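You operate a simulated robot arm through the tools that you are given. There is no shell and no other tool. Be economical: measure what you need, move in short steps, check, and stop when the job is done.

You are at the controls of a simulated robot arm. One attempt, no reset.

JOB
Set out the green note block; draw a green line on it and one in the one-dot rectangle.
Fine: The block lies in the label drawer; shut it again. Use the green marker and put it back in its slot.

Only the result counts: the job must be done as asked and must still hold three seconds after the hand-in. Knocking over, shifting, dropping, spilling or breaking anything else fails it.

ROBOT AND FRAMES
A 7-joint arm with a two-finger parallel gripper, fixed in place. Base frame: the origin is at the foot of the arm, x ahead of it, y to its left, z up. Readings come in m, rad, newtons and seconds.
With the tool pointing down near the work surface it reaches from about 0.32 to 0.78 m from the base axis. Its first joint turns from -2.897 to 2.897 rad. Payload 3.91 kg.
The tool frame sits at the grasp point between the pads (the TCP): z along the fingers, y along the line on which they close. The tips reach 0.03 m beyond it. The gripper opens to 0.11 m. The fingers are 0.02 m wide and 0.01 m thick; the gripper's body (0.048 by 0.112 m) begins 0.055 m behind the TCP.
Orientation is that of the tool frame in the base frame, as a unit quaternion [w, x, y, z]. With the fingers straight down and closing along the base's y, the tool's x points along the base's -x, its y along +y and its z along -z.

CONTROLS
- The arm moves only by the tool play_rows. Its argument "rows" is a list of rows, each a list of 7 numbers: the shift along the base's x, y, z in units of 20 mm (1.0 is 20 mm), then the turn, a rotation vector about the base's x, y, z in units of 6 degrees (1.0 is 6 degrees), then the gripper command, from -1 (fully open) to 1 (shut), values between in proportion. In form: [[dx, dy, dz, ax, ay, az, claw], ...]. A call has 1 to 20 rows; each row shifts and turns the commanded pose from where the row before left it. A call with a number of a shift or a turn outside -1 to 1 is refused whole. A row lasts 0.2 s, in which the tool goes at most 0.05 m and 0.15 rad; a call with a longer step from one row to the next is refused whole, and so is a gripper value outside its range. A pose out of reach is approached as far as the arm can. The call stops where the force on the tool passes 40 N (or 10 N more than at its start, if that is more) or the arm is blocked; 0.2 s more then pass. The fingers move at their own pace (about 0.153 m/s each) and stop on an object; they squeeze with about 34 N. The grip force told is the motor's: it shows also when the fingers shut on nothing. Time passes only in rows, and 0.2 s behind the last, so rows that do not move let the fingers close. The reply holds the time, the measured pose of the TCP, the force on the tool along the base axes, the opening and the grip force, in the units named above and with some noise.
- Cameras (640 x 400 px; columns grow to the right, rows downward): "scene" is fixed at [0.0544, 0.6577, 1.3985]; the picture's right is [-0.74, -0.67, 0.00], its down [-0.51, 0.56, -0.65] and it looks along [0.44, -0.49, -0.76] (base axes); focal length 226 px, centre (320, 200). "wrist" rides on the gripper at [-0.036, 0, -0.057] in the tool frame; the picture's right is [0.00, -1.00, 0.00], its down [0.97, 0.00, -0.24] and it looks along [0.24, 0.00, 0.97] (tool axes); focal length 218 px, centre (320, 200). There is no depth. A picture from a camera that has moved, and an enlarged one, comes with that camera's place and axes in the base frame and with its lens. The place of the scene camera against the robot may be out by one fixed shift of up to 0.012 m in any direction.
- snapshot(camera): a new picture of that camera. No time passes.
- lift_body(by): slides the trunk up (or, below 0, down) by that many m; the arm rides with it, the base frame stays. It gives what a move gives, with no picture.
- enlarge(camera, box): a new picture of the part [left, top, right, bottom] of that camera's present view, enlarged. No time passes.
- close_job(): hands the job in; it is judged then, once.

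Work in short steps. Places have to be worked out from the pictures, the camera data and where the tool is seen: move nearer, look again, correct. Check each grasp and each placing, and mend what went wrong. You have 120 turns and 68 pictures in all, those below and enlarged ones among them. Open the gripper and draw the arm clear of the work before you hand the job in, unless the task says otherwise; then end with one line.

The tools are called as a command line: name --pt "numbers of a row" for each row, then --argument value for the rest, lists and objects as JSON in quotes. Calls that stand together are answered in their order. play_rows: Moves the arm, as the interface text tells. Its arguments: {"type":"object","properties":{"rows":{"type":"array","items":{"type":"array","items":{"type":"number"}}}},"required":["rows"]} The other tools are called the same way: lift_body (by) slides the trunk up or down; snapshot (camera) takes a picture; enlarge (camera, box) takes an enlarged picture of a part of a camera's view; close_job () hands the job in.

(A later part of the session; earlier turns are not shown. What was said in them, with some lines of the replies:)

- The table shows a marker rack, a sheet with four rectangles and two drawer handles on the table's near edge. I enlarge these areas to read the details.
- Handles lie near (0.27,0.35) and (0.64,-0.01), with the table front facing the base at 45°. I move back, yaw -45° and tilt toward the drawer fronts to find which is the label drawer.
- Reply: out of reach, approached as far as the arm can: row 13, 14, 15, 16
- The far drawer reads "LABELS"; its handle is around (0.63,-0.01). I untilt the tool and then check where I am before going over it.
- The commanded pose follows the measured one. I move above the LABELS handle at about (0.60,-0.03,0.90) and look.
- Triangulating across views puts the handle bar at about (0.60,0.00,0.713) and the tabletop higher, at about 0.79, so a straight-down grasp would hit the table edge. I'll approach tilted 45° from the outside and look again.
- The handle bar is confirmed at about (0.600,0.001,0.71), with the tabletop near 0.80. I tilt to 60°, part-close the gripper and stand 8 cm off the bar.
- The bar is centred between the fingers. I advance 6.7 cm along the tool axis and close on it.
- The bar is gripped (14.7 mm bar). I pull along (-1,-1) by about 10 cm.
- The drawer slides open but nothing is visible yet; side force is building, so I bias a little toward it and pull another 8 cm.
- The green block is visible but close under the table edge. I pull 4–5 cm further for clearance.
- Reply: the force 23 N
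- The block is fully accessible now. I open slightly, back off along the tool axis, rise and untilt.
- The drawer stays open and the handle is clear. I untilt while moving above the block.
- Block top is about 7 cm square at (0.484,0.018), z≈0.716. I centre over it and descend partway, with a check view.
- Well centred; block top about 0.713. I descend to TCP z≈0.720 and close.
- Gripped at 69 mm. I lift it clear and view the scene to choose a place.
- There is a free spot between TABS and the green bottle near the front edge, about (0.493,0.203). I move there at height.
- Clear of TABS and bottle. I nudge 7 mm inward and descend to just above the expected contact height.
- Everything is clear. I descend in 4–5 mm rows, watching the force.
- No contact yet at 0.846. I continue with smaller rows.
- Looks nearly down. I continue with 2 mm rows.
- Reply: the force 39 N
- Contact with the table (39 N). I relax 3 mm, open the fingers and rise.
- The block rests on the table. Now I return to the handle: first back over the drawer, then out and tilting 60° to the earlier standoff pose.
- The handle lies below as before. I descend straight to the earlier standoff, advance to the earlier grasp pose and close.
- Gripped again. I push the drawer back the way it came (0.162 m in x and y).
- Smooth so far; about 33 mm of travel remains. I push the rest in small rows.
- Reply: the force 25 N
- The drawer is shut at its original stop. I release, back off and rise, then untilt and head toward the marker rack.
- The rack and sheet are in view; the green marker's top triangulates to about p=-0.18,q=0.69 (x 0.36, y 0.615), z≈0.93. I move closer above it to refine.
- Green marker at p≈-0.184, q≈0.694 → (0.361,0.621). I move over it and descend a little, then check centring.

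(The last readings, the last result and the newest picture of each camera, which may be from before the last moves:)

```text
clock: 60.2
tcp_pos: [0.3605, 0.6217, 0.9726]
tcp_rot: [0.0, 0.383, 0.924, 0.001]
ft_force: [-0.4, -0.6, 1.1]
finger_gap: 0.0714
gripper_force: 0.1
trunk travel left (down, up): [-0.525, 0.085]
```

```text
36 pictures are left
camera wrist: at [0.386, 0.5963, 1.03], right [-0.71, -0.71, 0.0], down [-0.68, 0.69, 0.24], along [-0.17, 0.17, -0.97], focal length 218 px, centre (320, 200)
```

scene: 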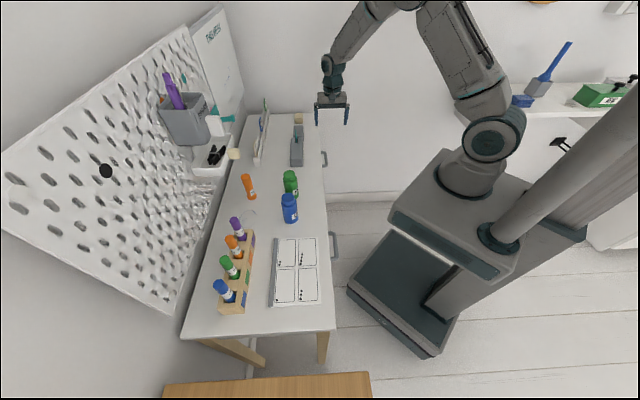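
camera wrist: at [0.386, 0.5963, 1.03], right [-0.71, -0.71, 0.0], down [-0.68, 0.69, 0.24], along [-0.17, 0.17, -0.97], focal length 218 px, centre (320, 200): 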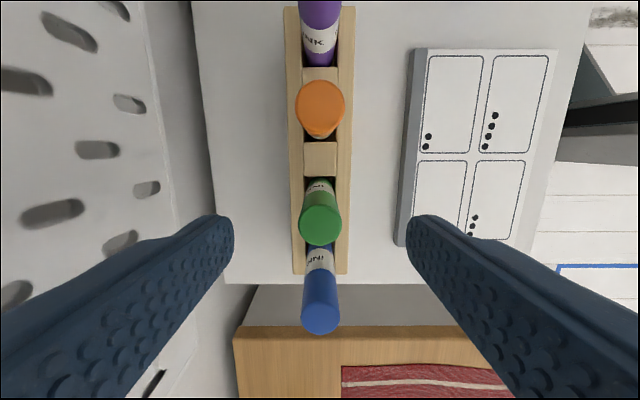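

Top z is refined to ≈0.919 and p to ≈-0.190; I nudge 5 mm, descend to TCP z≈0.90 and close on the marker.

play_rows --pt "-0.18 0.18 -0.6 0 0 0 -0.3" --pt "0 0 -1 0 0 0 -0.3" --pt "0 0 -1 0 0 0 -0.3" --pt "0 0 -1 0 0 0 -0.3" --pt "0 0 0 0 0 0 1" --pt "0 0 0 0 0 0 1" --pt "0 0 0 0 0 0 1"

snapshot --camera "wrist"

enlarge --camera "scene" --box '[180, 190, 300, 330]'

```text
clock: 61.8
tcp_pos: [0.3583, 0.6239, 0.9017]
tcp_rot: [0.001, 0.384, 0.924, 0.0]
ft_force: [0.0, -0.4, 0.3]
finger_gap: 0.0204
gripper_force: 34.1
trunk travel left (down, up): [-0.525, 0.085]
```

```text
35 pictures are left
camera wrist: at [0.3824, 0.5992, 0.9584], right [-0.71, -0.71, 0.0], down [-0.69, 0.69, 0.24], along [-0.17, 0.17, -0.97], focal length 218 px, centre (320, 200)
```

wrist: 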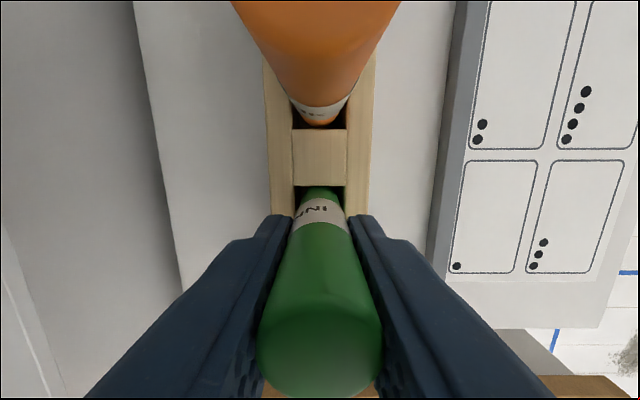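

```text
2.86 times, centred on (240, 260) of scene
camera zoom: at [0.0544, 0.6577, 1.3985], right [-0.74, -0.67, 0.0], down [-0.51, 0.56, -0.65], along [0.44, -0.49, -0.76], focal length 645 px, centre (549, 29)
```

zoom: 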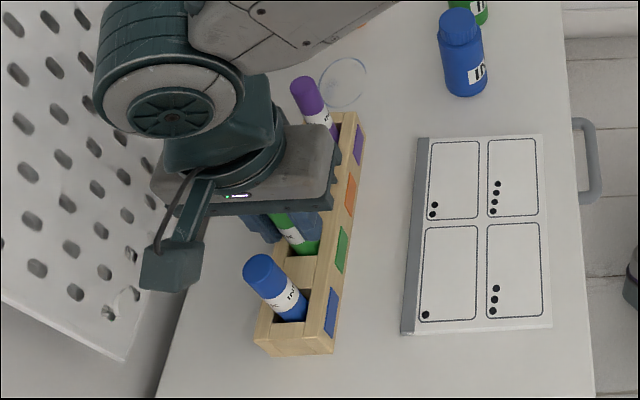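

The marker is held (20.4 mm); slot pose recorded as (0.358,0.624,0.902). I lift it straight up and look at its tip.

play_rows --pt "0 0 0.6 0 0 0 1" --pt "0 0 1 0 0 0 1" --pt "0 0 1 0 0 0 1" --pt "0 0 1 0 0 0 1" --pt "0 0 1 0 0 0 1" --pt "0 0 1 0 0 0 1"

enlarge --camera "scene" --box '[180, 190, 300, 330]'

```text
clock: 63.2
tcp_pos: [0.3573, 0.6255, 1.0123]
tcp_rot: [0.0, 0.383, 0.924, 0.0]
ft_force: [0.1, 0.1, -0.3]
finger_gap: 0.0205
gripper_force: 33.9
trunk travel left (down, up): [-0.525, 0.085]
```

```text
2.86 times, centred on (240, 260) of scene
camera zoom: at [0.0544, 0.6577, 1.3985], right [-0.74, -0.67, 0.0], down [-0.51, 0.56, -0.65], along [0.44, -0.49, -0.76], focal length 645 px, centre (549, 29)
```

zoom: 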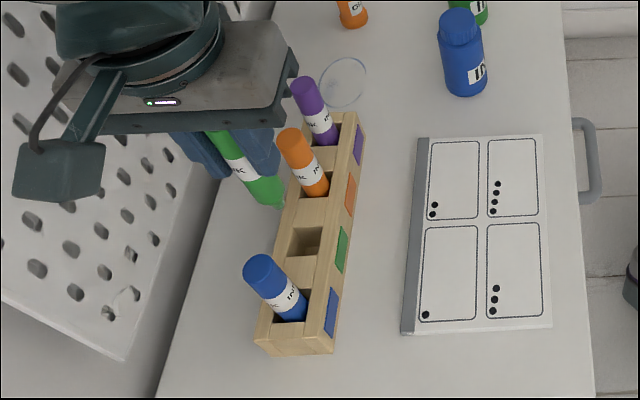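

The tip is about 9 cm below the TCP, so paper contact should come at TCP z≈0.89. I move over the one-dot rectangle, descend to 0.92 and check.

play_rows --pt "-0.65 -0.67 0 0 0 0 1" --pt "-0.65 -0.67 0 0 0 0 1" --pt "-0.65 -0.67 0 0 0 0 1" --pt "-0.65 -0.67 0 0 0 0 1" --pt "-0.65 -0.67 0 0 0 0 1" --pt "-0.65 -0.67 0 0 0 0 1" --pt "-0.65 -0.67 0 0 0 0 1" --pt "0 0 -0.9 0 0 0 1" --pt "0 0 -0.9 0 0 0 1" --pt "0 0 -0.9 0 0 0 1" --pt "0 0 -0.9 0 0 0 1" --pt "0 0 -0.9 0 0 0 1"

enlarge --camera "scene" --box '[240, 210, 340, 320]'

snapshot --camera "wrist"

```text
clock: 65.8
tcp_pos: [0.2665, 0.5311, 0.9229]
tcp_rot: [0.0, 0.383, 0.924, 0.0]
ft_force: [0.0, -0.4, 0.2]
finger_gap: 0.0207
gripper_force: 33.6
trunk travel left (down, up): [-0.525, 0.085]
```

```text
3.64 times, centred on (290, 265) of scene
camera zoom: at [0.0544, 0.6577, 1.3985], right [-0.74, -0.67, 0.0], down [-0.51, 0.56, -0.65], along [0.44, -0.49, -0.76], focal length 821 px, centre (429, -36)
```

zoom: 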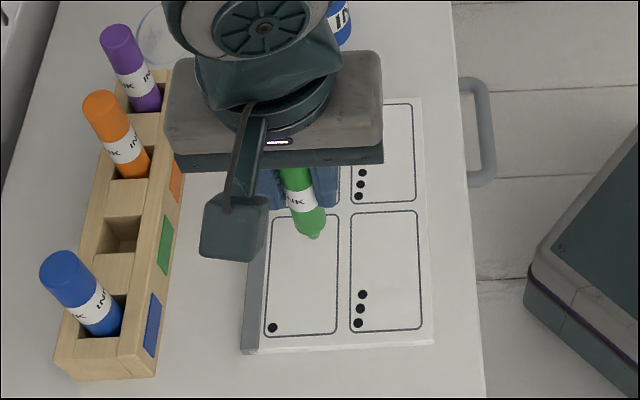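

```text
31 pictures are left
camera wrist: at [0.2909, 0.5059, 0.9805], right [-0.71, -0.71, 0.0], down [-0.69, 0.69, 0.24], along [-0.17, 0.17, -0.97], focal length 218 px, centre (320, 200)
```

wrist: 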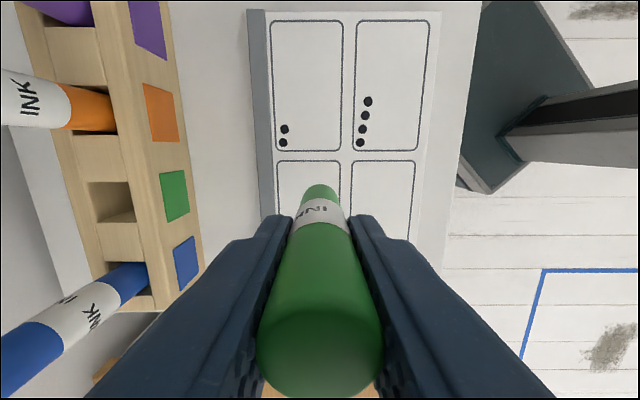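

The tip is inside the rectangle; I shift 6 mm to centre it and lower in small steps towards contact.

play_rows --pt "0.21 0.21 -0.4 0 0 0 1" --pt "0 0 -0.4 0 0 0 1" --pt "0 0 -0.2 0 0 0 1"

enlarge --camera "scene" --box '[260, 230, 330, 320]'

```text
clock: 66.6
tcp_pos: [0.2704, 0.5358, 0.9054]
tcp_rot: [0.0, 0.383, 0.924, 0.002]
ft_force: [-1.2, -1.8, 14.4]
finger_gap: 0.0208
gripper_force: 34.1
trunk travel left (down, up): [-0.525, 0.085]
```

```text
4.44 times, centred on (295, 275) of scene
camera zoom: at [0.0544, 0.6577, 1.3985], right [-0.74, -0.67, 0.0], down [-0.51, 0.56, -0.65], along [0.44, -0.49, -0.76], focal length 1003 px, centre (431, -133)
```

zoom: 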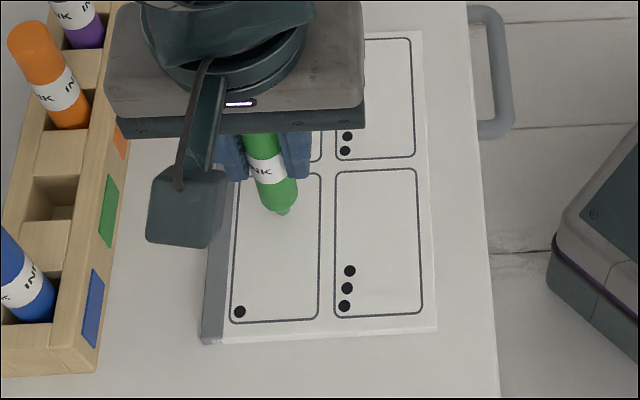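

Contact already (14 N) inside the rectangle. I ease 1.4 mm and draw a 4.5 cm stroke along the rectangle's length, then lift.

play_rows --pt "0 0 0.07 0 0 0 1" --pt "-0.16 0.16 0 0 0 0 1" --pt "-0.16 0.16 0 0 0 0 1" --pt "-0.16 0.16 0 0 0 0 1"

```text
clock: 67.6
tcp_pos: [0.2602, 0.5439, 0.9054]
tcp_rot: [0.0, 0.384, 0.924, 0.001]
ft_force: [3.0, -3.1, 12.2]
finger_gap: 0.0208
gripper_force: 34.0
trunk travel left (down, up): [-0.525, 0.085]
```

Force 12 N with 4 N drag. I check for the ink and that the sheet has not moved.

enlarge --camera "scene" --box '[260, 230, 330, 320]'

```text
4.44 times, centred on (295, 275) of scene
camera zoom: at [0.0544, 0.6577, 1.3985], right [-0.74, -0.67, 0.0], down [-0.51, 0.56, -0.65], along [0.44, -0.49, -0.76], focal length 1003 px, centre (431, -133)
```

zoom: 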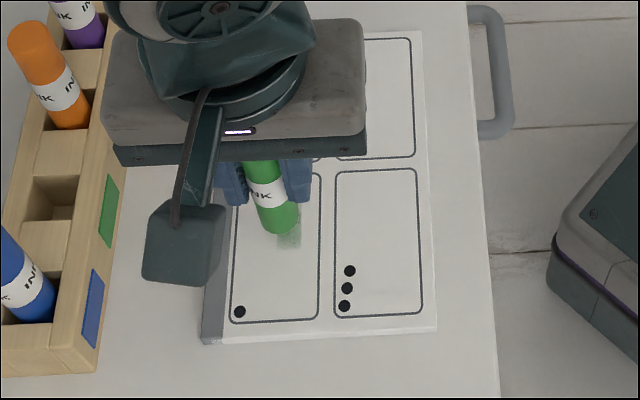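

The sheet is still in place; any ink is hidden behind the marker. I finish the stroke with a touch less pressure and lift.

play_rows --pt "-0.16 0.16 0.03 0 0 0 1" --pt "-0.16 0.16 0 0 0 0 1" --pt "-0.16 0.16 0 0 0 0 1" --pt "-0.16 0.16 0 0 0 0 1" --pt "-0.16 0.16 0 0 0 0 1" --pt "-0.16 0.16 0 0 0 0 1" --pt "0 0 0.3 0 0 0 1" --pt "0 0 1 0 0 0 1" --pt "0 0 1 0 0 0 1" --pt "0 0 1 0 0 0 1"

snapshot --camera "wrist"

enlarge --camera "scene" --box '[260, 230, 330, 320]'

```text
clock: 69.8
tcp_pos: [0.241, 0.5636, 0.9707]
tcp_rot: [0.0, 0.383, 0.924, 0.0]
ft_force: [0.4, -0.8, -0.8]
finger_gap: 0.0206
gripper_force: 34.6
trunk travel left (down, up): [-0.525, 0.085]
```

```text
28 pictures are left
camera wrist: at [0.2658, 0.5385, 1.0285], right [-0.71, -0.71, 0.0], down [-0.69, 0.69, 0.24], along [-0.17, 0.17, -0.97], focal length 218 px, centre (320, 200)
```

wrist: 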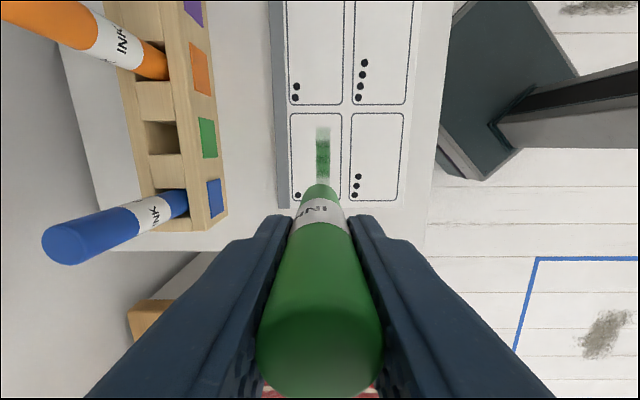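

```text
4.44 times, centred on (295, 275) of scene
camera zoom: at [0.0544, 0.6577, 1.3985], right [-0.74, -0.67, 0.0], down [-0.51, 0.56, -0.65], along [0.44, -0.49, -0.76], focal length 1003 px, centre (431, -133)
```

zoom: 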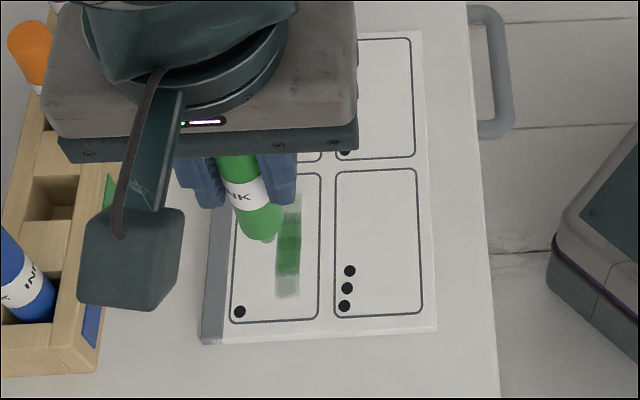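

A green line is in the rectangle, but faint at its start. I retrace it slowly backwards to make it solid, then lift.

play_rows --pt "0 0 -1 0 0 0 1" --pt "0 0 -1 0 0 0 1" --pt "0 0 -1 0 0 0 1" --pt "0.02 -0.02 -0.3 0 0 0 1" --pt "0.1 -0.1 0 0 0 0 1" --pt "0.1 -0.1 0 0 0 0 1" --pt "0.1 -0.1 0 0 0 0 1" --pt "0.1 -0.1 0 0 0 0 1" --pt "0.1 -0.1 0 0 0 0 1" --pt "0.1 -0.1 0 0 0 0 1" --pt "0.1 -0.1 0 0 0 0 1" --pt "0.1 -0.1 0 0 0 0 1" --pt "0.1 -0.1 0 0 0 0 1" --pt "0.1 -0.1 0 0 0 0 1" --pt "0.1 -0.1 0 0 0 0 1" --pt "0.1 -0.1 0 0 0 0 1" --pt "0.1 -0.1 0 0 0 0 1" --pt "0.1 -0.1 0 0 0 0 1"

play_rows --pt "0 0 0.3 0 0 0 1" --pt "0 0 1 0 0 0 1" --pt "0 0 1 0 0 0 1" --pt "0 0 1 0 0 0 1" --pt "0 0 1 0 0 0 1"

enlarge --camera "scene" --box '[260, 230, 330, 320]'

```text
clock: 73.6
tcp_pos: [0.2702, 0.5365, 0.9048]
tcp_rot: [0.0, 0.383, 0.924, 0.002]
ft_force: [-2.1, 2.0, 8.6]
finger_gap: 0.0208
gripper_force: 33.8
trunk travel left (down, up): [-0.525, 0.085]
```

```text
clock: 74.8
tcp_pos: [0.2696, 0.5358, 0.9916]
tcp_rot: [0.0, 0.383, 0.924, 0.0]
ft_force: [-0.3, -0.2, -0.8]
finger_gap: 0.0204
gripper_force: 34.0
trunk travel left (down, up): [-0.525, 0.085]
```

```text
4.44 times, centred on (295, 275) of scene
camera zoom: at [0.0544, 0.6577, 1.3985], right [-0.74, -0.67, 0.0], down [-0.51, 0.56, -0.65], along [0.44, -0.49, -0.76], focal length 1003 px, centre (431, -133)
```

zoom: 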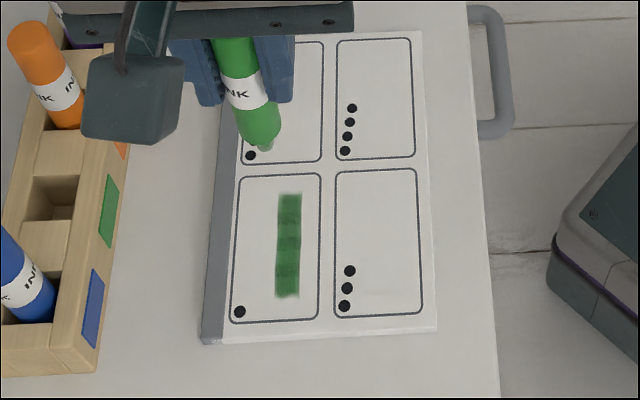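

The rectangle's line is now solid and inside the border. I raise the marker over the bottles and carry it to the block.

play_rows --pt "0 0 1 0 0 0 1" --pt "0 0 1 0 0 0 1" --pt "0 0 1 0 0 0 1" --pt "0.668 -0.98 0 0 0 0 1" --pt "0.668 -0.98 0 0 0 0 1" --pt "0.668 -0.98 0 0 0 0 1" --pt "0.668 -0.98 0 0 0 0 1" --pt "0.668 -0.98 0 0 0 0 1" --pt "0.668 -0.98 0 0 0 0 1" --pt "0.668 -0.98 0 0 0 0 1" --pt "0.668 -0.98 0 0 0 0 1" --pt "0.668 -0.98 0 0 0 0 1" --pt "0.668 -0.98 0 0 0 0 1" --pt "0.668 -0.98 0 0 0 0 1" --pt "0.668 -0.98 0 0 0 0 1" --pt "0.668 -0.98 0 0 0 0 1" --pt "0.668 -0.98 0 0 0 0 1" --pt "0.668 -0.98 0 0 0 0 1" --pt "0.668 -0.98 0 0 0 0 1"

play_rows --pt "0 0 -1 0 0 0 1" --pt "0 0 -1 0 0 0 1" --pt "0 0 -1 0 0 0 1" --pt "0 0 -1 0 0 0 1"

enlarge --camera "scene" --box '[265, 120, 345, 190]'

snapshot --camera "wrist"

```text
clock: 78.8
tcp_pos: [0.485, 0.222, 1.0517]
tcp_rot: [-0.001, 0.383, 0.924, 0.0]
ft_force: [-0.2, -0.3, -0.7]
finger_gap: 0.0205
gripper_force: 33.6
trunk travel left (down, up): [-0.525, 0.085]
```

```text
clock: 79.8
tcp_pos: [0.4857, 0.2239, 0.9696]
tcp_rot: [0.0, 0.384, 0.923, 0.0]
ft_force: [0.5, 0.2, 0.0]
finger_gap: 0.0207
gripper_force: 33.6
trunk travel left (down, up): [-0.525, 0.085]
```

```text
5.71 times, centred on (305, 155) of scene
camera zoom: at [0.0544, 0.6577, 1.3985], right [-0.74, -0.67, 0.0], down [-0.51, 0.56, -0.65], along [0.44, -0.49, -0.76], focal length 1290 px, centre (406, 457)
```

zoom: 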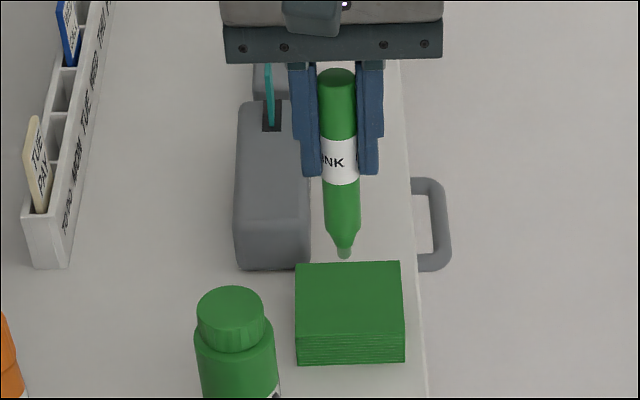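

```text
24 pictures are left
camera wrist: at [0.5097, 0.197, 1.0282], right [-0.71, -0.71, 0.0], down [-0.68, 0.69, 0.24], along [-0.17, 0.17, -0.97], focal length 218 px, centre (320, 200)
```

wrist: 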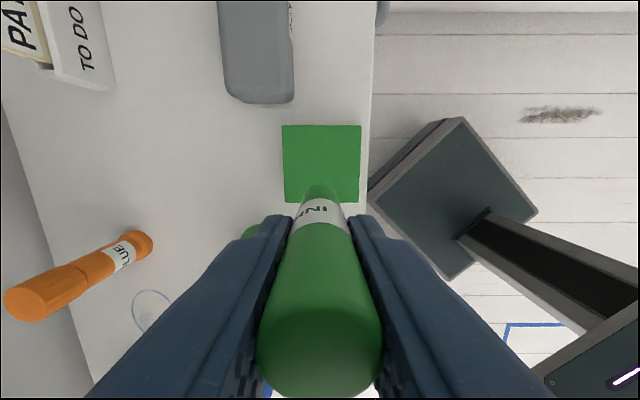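

The tip hovers over the block's near part. I lower towards contact in decreasing steps.

play_rows --pt "-0.1 -0.1 -0.6 0 0 0 1" --pt "0 0 -0.6 0 0 0 1" --pt "0 0 -0.1 0 0 0 1" --pt "0 0 -0.1 0 0 0 1"

```text
clock: 80.8
tcp_pos: [0.482, 0.2199, 0.9429]
tcp_rot: [-0.001, 0.384, 0.924, 0.001]
ft_force: [0.0, -1.2, 0.3]
finger_gap: 0.0203
gripper_force: 33.6
trunk travel left (down, up): [-0.525, 0.085]
```

play_rows --pt "0 0 -0.1 0 0 0 1" --pt "0 0 -0.1 0 0 0 1" --pt "0 0 -0.1 0 0 0 1" --pt "0 0 -0.1 0 0 0 1"

```text
clock: 81.8
tcp_pos: [0.4832, 0.2213, 0.935]
tcp_rot: [0.0, 0.384, 0.923, 0.001]
ft_force: [-0.7, 0.0, 0.3]
finger_gap: 0.0209
gripper_force: 34.2
trunk travel left (down, up): [-0.525, 0.085]
```

Still no contact at 0.935; I continue with 1.4 mm rows.

play_rows --pt "0 0 -0.07 0 0 0 1" --pt "0 0 -0.07 0 0 0 1" --pt "0 0 -0.07 0 0 0 1"

```text
clock: 82.6
tcp_pos: [0.482, 0.2211, 0.9311]
tcp_rot: [0.001, 0.384, 0.924, 0.001]
ft_force: [0.2, -0.2, -0.8]
finger_gap: 0.0205
gripper_force: 34.2
trunk travel left (down, up): [-0.525, 0.085]
```

play_rows --pt "0 0 -0.07 0 0 0 1" --pt "0 0 -0.07 0 0 0 1" --pt "0 0 -0.07 0 0 0 1"

enlarge --camera "scene" --box '[265, 120, 345, 190]'

```text
clock: 83.4
tcp_pos: [0.4823, 0.2209, 0.9274]
tcp_rot: [-0.001, 0.383, 0.924, 0.0]
ft_force: [0.3, 0.3, -0.3]
finger_gap: 0.0205
gripper_force: 34.0
trunk travel left (down, up): [-0.525, 0.085]
```

```text
5.71 times, centred on (305, 155) of scene
camera zoom: at [0.0544, 0.6577, 1.3985], right [-0.74, -0.67, 0.0], down [-0.51, 0.56, -0.65], along [0.44, -0.49, -0.76], focal length 1290 px, centre (406, 457)
```

zoom: 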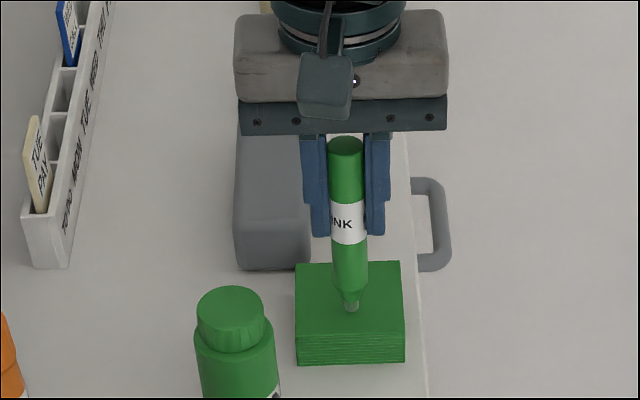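

play_rows --pt "0 0 -0.07 0 0 0 1" --pt "0 0 -0.07 0 0 0 1" --pt "0 0 -0.07 0 0 0 1"

```text
clock: 84.2
tcp_pos: [0.4826, 0.2201, 0.9243]
tcp_rot: [0.001, 0.383, 0.924, 0.001]
ft_force: [-0.9, -0.4, 8.2]
finger_gap: 0.0208
gripper_force: 33.9
trunk travel left (down, up): [-0.525, 0.085]
```

Contact at 8 N. I draw 4 cm along the block slowly.

play_rows --pt "0.1 -0.1 0 0 0 0 1" --pt "0.1 -0.1 0 0 0 0 1" --pt "0.1 -0.1 0 0 0 0 1" --pt "0.1 -0.1 0 0 0 0 1" --pt "0.1 -0.1 0 0 0 0 1" --pt "0.1 -0.1 0 0 0 0 1" --pt "0.1 -0.1 0 0 0 0 1" --pt "0.1 -0.1 0 0 0 0 1" --pt "0.1 -0.1 0 0 0 0 1" --pt "0.1 -0.1 0 0 0 0 1" --pt "0.1 -0.1 0 0 0 0 1" --pt "0.1 -0.1 0 0 0 0 1" --pt "0.1 -0.1 0 0 0 0 1" --pt "0.1 -0.1 0 0 0 0 1"

enlarge --camera "scene" --box '[265, 120, 345, 190]'

```text
clock: 87.2
tcp_pos: [0.509, 0.1926, 0.9229]
tcp_rot: [-0.001, 0.384, 0.923, 0.0]
ft_force: [-2.1, 3.2, 10.7]
finger_gap: 0.0205
gripper_force: 33.3
trunk travel left (down, up): [-0.525, 0.085]
```

```text
5.71 times, centred on (305, 155) of scene
camera zoom: at [0.0544, 0.6577, 1.3985], right [-0.74, -0.67, 0.0], down [-0.51, 0.56, -0.65], along [0.44, -0.49, -0.76], focal length 1290 px, centre (406, 457)
```

zoom: 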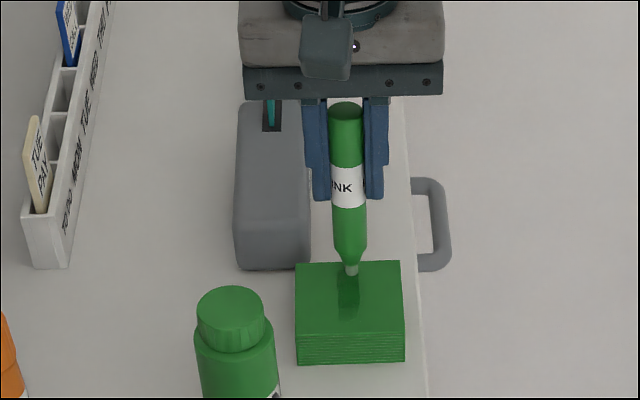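

The line shows and the block has not moved. I retrace once for a solid line and lift.

play_rows --pt "-0.1 0.1 0 0 0 0 1" --pt "-0.1 0.1 0 0 0 0 1" --pt "-0.1 0.1 0 0 0 0 1" --pt "-0.1 0.1 0 0 0 0 1" --pt "-0.1 0.1 0 0 0 0 1" --pt "-0.1 0.1 0 0 0 0 1" --pt "-0.1 0.1 0 0 0 0 1" --pt "-0.1 0.1 0 0 0 0 1" --pt "-0.1 0.1 0 0 0 0 1" --pt "-0.1 0.1 0 0 0 0 1" --pt "-0.1 0.1 0 0 0 0 1" --pt "-0.1 0.1 0 0 0 0 1" --pt "-0.1 0.1 0 0 0 0 1" --pt "0 0 0.5 0 0 0 1" --pt "0 0 1 0 0 0 1" --pt "0 0 1 0 0 0 1" --pt "0 0 1 0 0 0 1" --pt "0 0 1 0 0 0 1" --pt "0 0 1 0 0 0 1" --pt "0 0 1 0 0 0 1"

enlarge --camera "scene" --box '[265, 120, 345, 190]'

```text
clock: 91.4
tcp_pos: [0.4835, 0.2186, 1.0525]
tcp_rot: [0.0, 0.384, 0.923, 0.0]
ft_force: [0.2, -0.9, -0.2]
finger_gap: 0.0208
gripper_force: 34.0
trunk travel left (down, up): [-0.525, 0.085]
```

```text
5.71 times, centred on (305, 155) of scene
camera zoom: at [0.0544, 0.6577, 1.3985], right [-0.74, -0.67, 0.0], down [-0.51, 0.56, -0.65], along [0.44, -0.49, -0.76], focal length 1290 px, centre (406, 457)
```

zoom: 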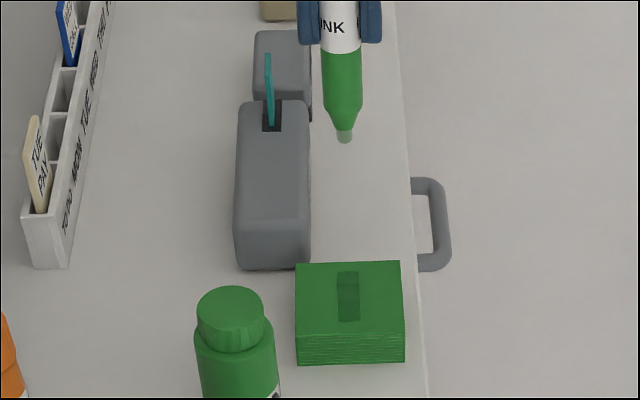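

Both lines are done. I carry the marker back, high, to in front of its slot and then over it.

play_rows --pt "-0.569 1 0.2 0 0 0 1" --pt "-0.569 1 0.2 0 0 0 1" --pt "-0.569 1 0.2 0 0 0 1" --pt "-0.569 1 0 0 0 0 1" --pt "-0.569 1 0 0 0 0 1" --pt "-0.569 1 0 0 0 0 1" --pt "-0.569 1 0 0 0 0 1" --pt "-0.569 1 0 0 0 0 1" --pt "-0.569 1 0 0 0 0 1" --pt "-0.569 1 0 0 0 0 1" --pt "-0.569 1 0 0 0 0 1" --pt "-0.569 1 0 0 0 0 1" --pt "-0.569 1 0 0 0 0 1" --pt "-0.569 1 0 0 0 0 1" --pt "-0.569 1 0 0 0 0 1" --pt "-0.569 1 0 0 0 0 1" --pt "-0.569 1 0 0 0 0 1"

play_rows --pt "0.84 0.83 0 0 0 0 1" --pt "0.84 0.83 0 0 0 0 1" --pt "0.84 0.83 0 0 0 0 1" --pt "0.84 0.83 0 0 0 0 1"

```text
clock: 95.0
tcp_pos: [0.2902, 0.559, 1.0647]
tcp_rot: [0.0, 0.384, 0.923, 0.0]
ft_force: [0.0, -0.4, -1.0]
finger_gap: 0.0209
gripper_force: 34.1
trunk travel left (down, up): [-0.525, 0.085]
```

```text
clock: 96.0
tcp_pos: [0.3588, 0.6252, 1.0623]
tcp_rot: [-0.001, 0.384, 0.923, 0.0]
ft_force: [0.1, -0.1, -1.0]
finger_gap: 0.0206
gripper_force: 34.5
trunk travel left (down, up): [-0.525, 0.085]
```

Over the slot. I descend to just above the rack and check alignment.

play_rows --pt "0 0 -1 0 0 0 1" --pt "0 0 -1 0 0 0 1" --pt "0 0 -1 0 0 0 1" --pt "0 0 -1 0 0 0 1" --pt "-0.02 -0.02 -0.7 0 0 0 1"

snapshot --camera "wrist"

enlarge --camera "scene" --box '[190, 210, 290, 320]'

```text
clock: 97.2
tcp_pos: [0.3577, 0.6254, 0.9687]
tcp_rot: [0.0, 0.384, 0.923, 0.0]
ft_force: [-0.7, -0.6, 0.2]
finger_gap: 0.0208
gripper_force: 33.8
trunk travel left (down, up): [-0.525, 0.085]
```

```text
20 pictures are left
camera wrist: at [0.3828, 0.5987, 1.0269], right [-0.71, -0.71, 0.0], down [-0.68, 0.69, 0.24], along [-0.17, 0.17, -0.97], focal length 218 px, centre (320, 200)
```

wrist: 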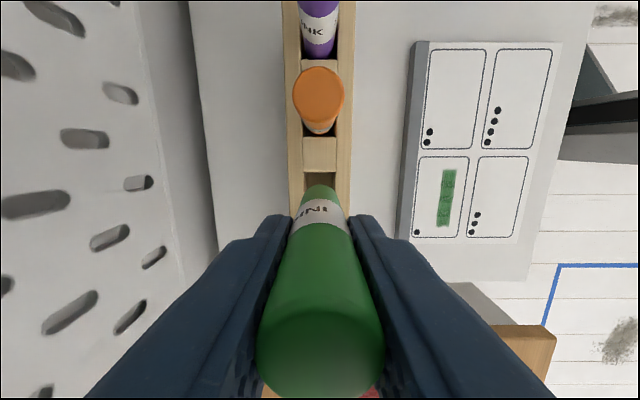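

```text
3.64 times, centred on (240, 265) of scene
camera zoom: at [0.0544, 0.6577, 1.3985], right [-0.74, -0.67, 0.0], down [-0.51, 0.56, -0.65], along [0.44, -0.49, -0.76], focal length 821 px, centre (611, -36)
```

zoom: 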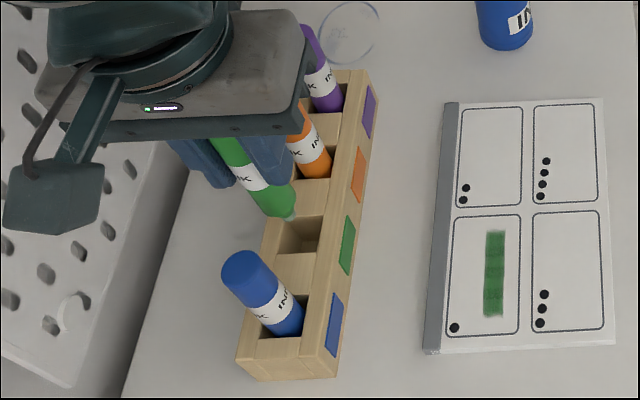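

Aligned over the empty slot. I lower it into the slot to about 0.903.

play_rows --pt "0 0 -0.5 0 0 0 1" --pt "0 0 -0.5 0 0 0 1" --pt "0 0 -0.5 0 0 0 1" --pt "0 0 -0.5 0 0 0 1" --pt "0 0 -0.5 0 0 0 1" --pt "0 0 -0.4 0 0 0 1" --pt "0 0 -0.2 0 0 0 1" --pt "0 0 -0.1 0 0 0 1"

```text
clock: 99.0
tcp_pos: [0.3586, 0.6241, 0.9056]
tcp_rot: [0.0, 0.384, 0.923, 0.0]
ft_force: [0.6, -0.1, 0.7]
finger_gap: 0.0206
gripper_force: 34.0
trunk travel left (down, up): [-0.525, 0.085]
```

No resistance at 0.9056; a few more mm down to seat it.

play_rows --pt "0 0 -0.1 0 0 0 1" --pt "0 0 -0.1 0 0 0 1"

enlarge --camera "scene" --box '[190, 210, 290, 320]'

```text
clock: 99.6
tcp_pos: [0.3584, 0.6239, 0.9032]
tcp_rot: [0.0, 0.383, 0.924, -0.001]
ft_force: [-1.0, 0.3, 0.2]
finger_gap: 0.0207
gripper_force: 34.3
trunk travel left (down, up): [-0.525, 0.085]
```

```text
3.64 times, centred on (240, 265) of scene
camera zoom: at [0.0544, 0.6577, 1.3985], right [-0.74, -0.67, 0.0], down [-0.51, 0.56, -0.65], along [0.44, -0.49, -0.76], focal length 821 px, centre (611, -36)
```

zoom: 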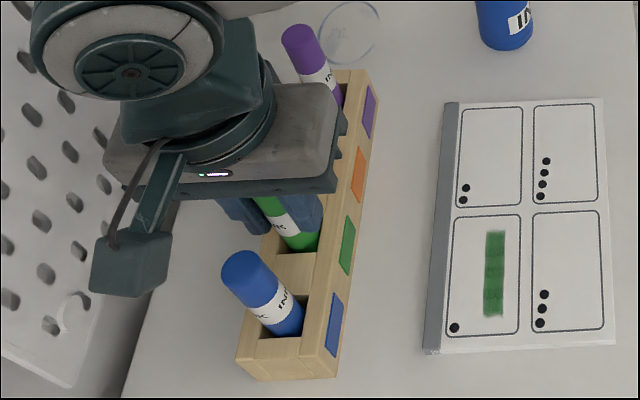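

play_rows --pt "0 0 -0.07 0 0 0 1" --pt "0 0 -0.05 0 0 0 1"

```text
clock: 100.2
tcp_pos: [0.3574, 0.625, 0.9012]
tcp_rot: [-0.001, 0.384, 0.923, 0.0]
ft_force: [0.2, -0.1, -0.5]
finger_gap: 0.0204
gripper_force: 34.3
trunk travel left (down, up): [-0.525, 0.085]
```

At the original height. I release the marker and rise straight up.

play_rows --pt "0 0 0 0 0 0 0.4" --pt "0 0 0 0 0 0 -0.2" --pt "0 0 0 0 0 0 -0.2" --pt "0 0 0.6 0 0 0 -0.2" --pt "0 0 1 0 0 0 -0.2" --pt "0 0 1 0 0 0 -0.2" --pt "0 0 1 0 0 0 -0.2" --pt "0 0 1 0 0 0 -0.2" --pt "0 0 1 0 0 0 -0.2" --pt "0 0 1 0 0 0 -0.2"

play_rows --pt "-0.5 -0.9 0.5 0 0 0 -1" --pt "-0.5 -0.9 0.5 0 0 0 -1" --pt "-0.5 -0.9 0.5 0 0 0 -1" --pt "-0.2 -0.9 0.5 0 0 0 -1" --pt "0 -0.9 0 0 0 0 -1" --pt "0 -0.9 0 0 0 0 -1" --pt "0 -0.9 0 0 0 0 -1" --pt "0 -0.9 0 0 0 0 -1" --pt "0 -0.9 0 0 0 0 -1" --pt "0 -0.9 0 0 0 0 -1" --pt "0 -0.9 0 0 0 0 -1" --pt "0 -0.9 0 0 0 0 -1" --pt "0 -0.9 0 0 0 0 -1" --pt "0 -0.9 0 0 0 0 -1"

snapshot --camera "scene"

enlarge --camera "scene" --box '[180, 100, 360, 320]'

```text
clock: 102.4
tcp_pos: [0.3573, 0.6248, 1.033]
tcp_rot: [0.0, 0.384, 0.923, 0.0]
ft_force: [0.1, 0.6, -0.2]
finger_gap: 0.066
gripper_force: 0.1
trunk travel left (down, up): [-0.525, 0.085]
```

```text
clock: 105.4
tcp_pos: [0.3233, 0.3717, 1.0713]
tcp_rot: [0.0, 0.383, 0.924, -0.001]
ft_force: [1.0, -0.7, 0.0]
finger_gap: 0.1101
gripper_force: 0.1
trunk travel left (down, up): [-0.525, 0.085]
```

```text
17 pictures are left
```

scene: 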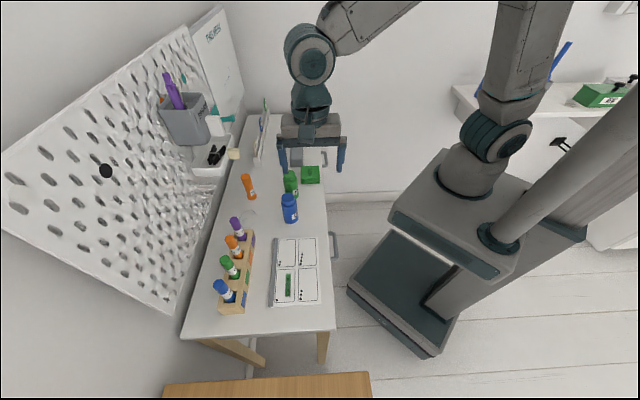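

```text
1.82 times, centred on (270, 210) of scene
camera zoom: at [0.0544, 0.6577, 1.3985], right [-0.74, -0.67, 0.0], down [-0.51, 0.56, -0.65], along [0.44, -0.49, -0.76], focal length 410 px, centre (411, 182)
```

zoom: 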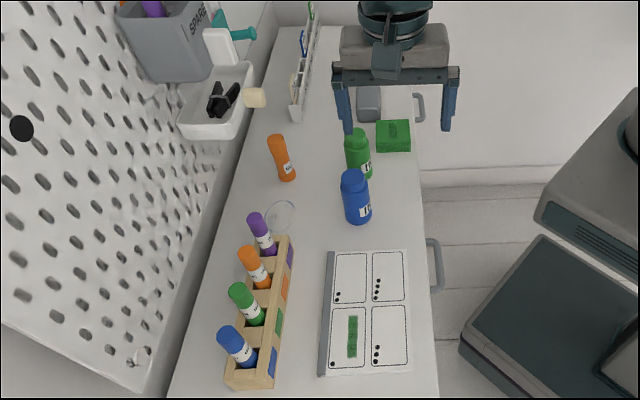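

The marker is back in its slot, both lines are present and nothing else has moved. I draw the arm clear of the table and check the drawer once.

play_rows --pt "0.1 -1 0.3 0 0 0 -1" --pt "0.1 -1 0.3 0 0 0 -1" --pt "0.1 -1 0 0 0 0 -1" --pt "0.1 -1 0 0 0 0 -1" --pt "0.1 -1 0 0 0 0 -1" --pt "0.1 -1 0 0 0 0 -1" --pt "0.1 -1 0 0 0 0 -1" --pt "0.1 -1 0 0 0 0 -1" --pt "0.1 -1 0 0 0 0 -1" --pt "0.1 -1 0 0 0 0 -1" --pt "0.1 -1 0 0 0 0 -1" --pt "0.1 -1 0 0 0 0 -1" --pt "0.1 -1 0 0 0 0 -1"

enlarge --camera "scene" --box '[240, 90, 370, 200]'

snapshot --camera "wrist"

```text
clock: 108.2
tcp_pos: [0.3482, 0.112, 1.0842]
tcp_rot: [0.001, 0.384, 0.923, 0.0]
ft_force: [-0.3, -0.7, -0.3]
finger_gap: 0.1099
gripper_force: 0.1
trunk travel left (down, up): [-0.525, 0.085]
```

```text
3.64 times, centred on (305, 145) of scene
camera zoom: at [0.0544, 0.6577, 1.3985], right [-0.74, -0.67, 0.0], down [-0.51, 0.56, -0.65], along [0.44, -0.49, -0.76], focal length 821 px, centre (374, 400)
```

zoom: 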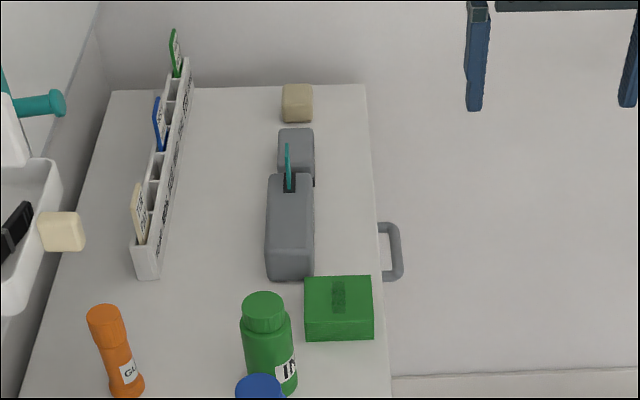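

```text
14 pictures are left
camera wrist: at [0.3734, 0.0858, 1.1412], right [-0.71, -0.71, 0.0], down [-0.69, 0.69, 0.24], along [-0.17, 0.17, -0.97], focal length 218 px, centre (320, 200)
```

wrist: 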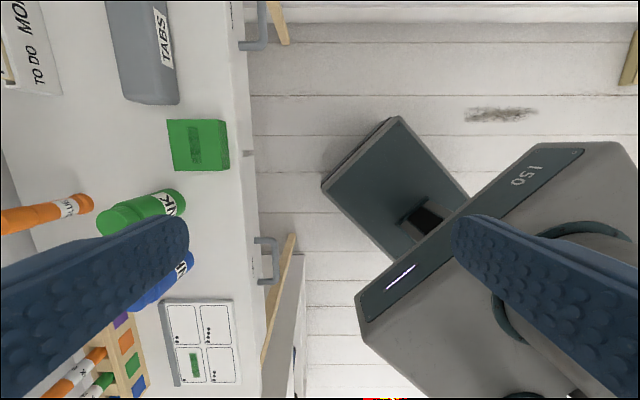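

The drawer is shut flush, the block is set out with its line, the marker is in its slot and the arm is clear. I hand in.

close_job

```text
The job is handed in.
```

The green note block is set out on the table with a green line on it. The one-dot rectangle has its green line, the label drawer is shut, and the green marker is back in its slot.
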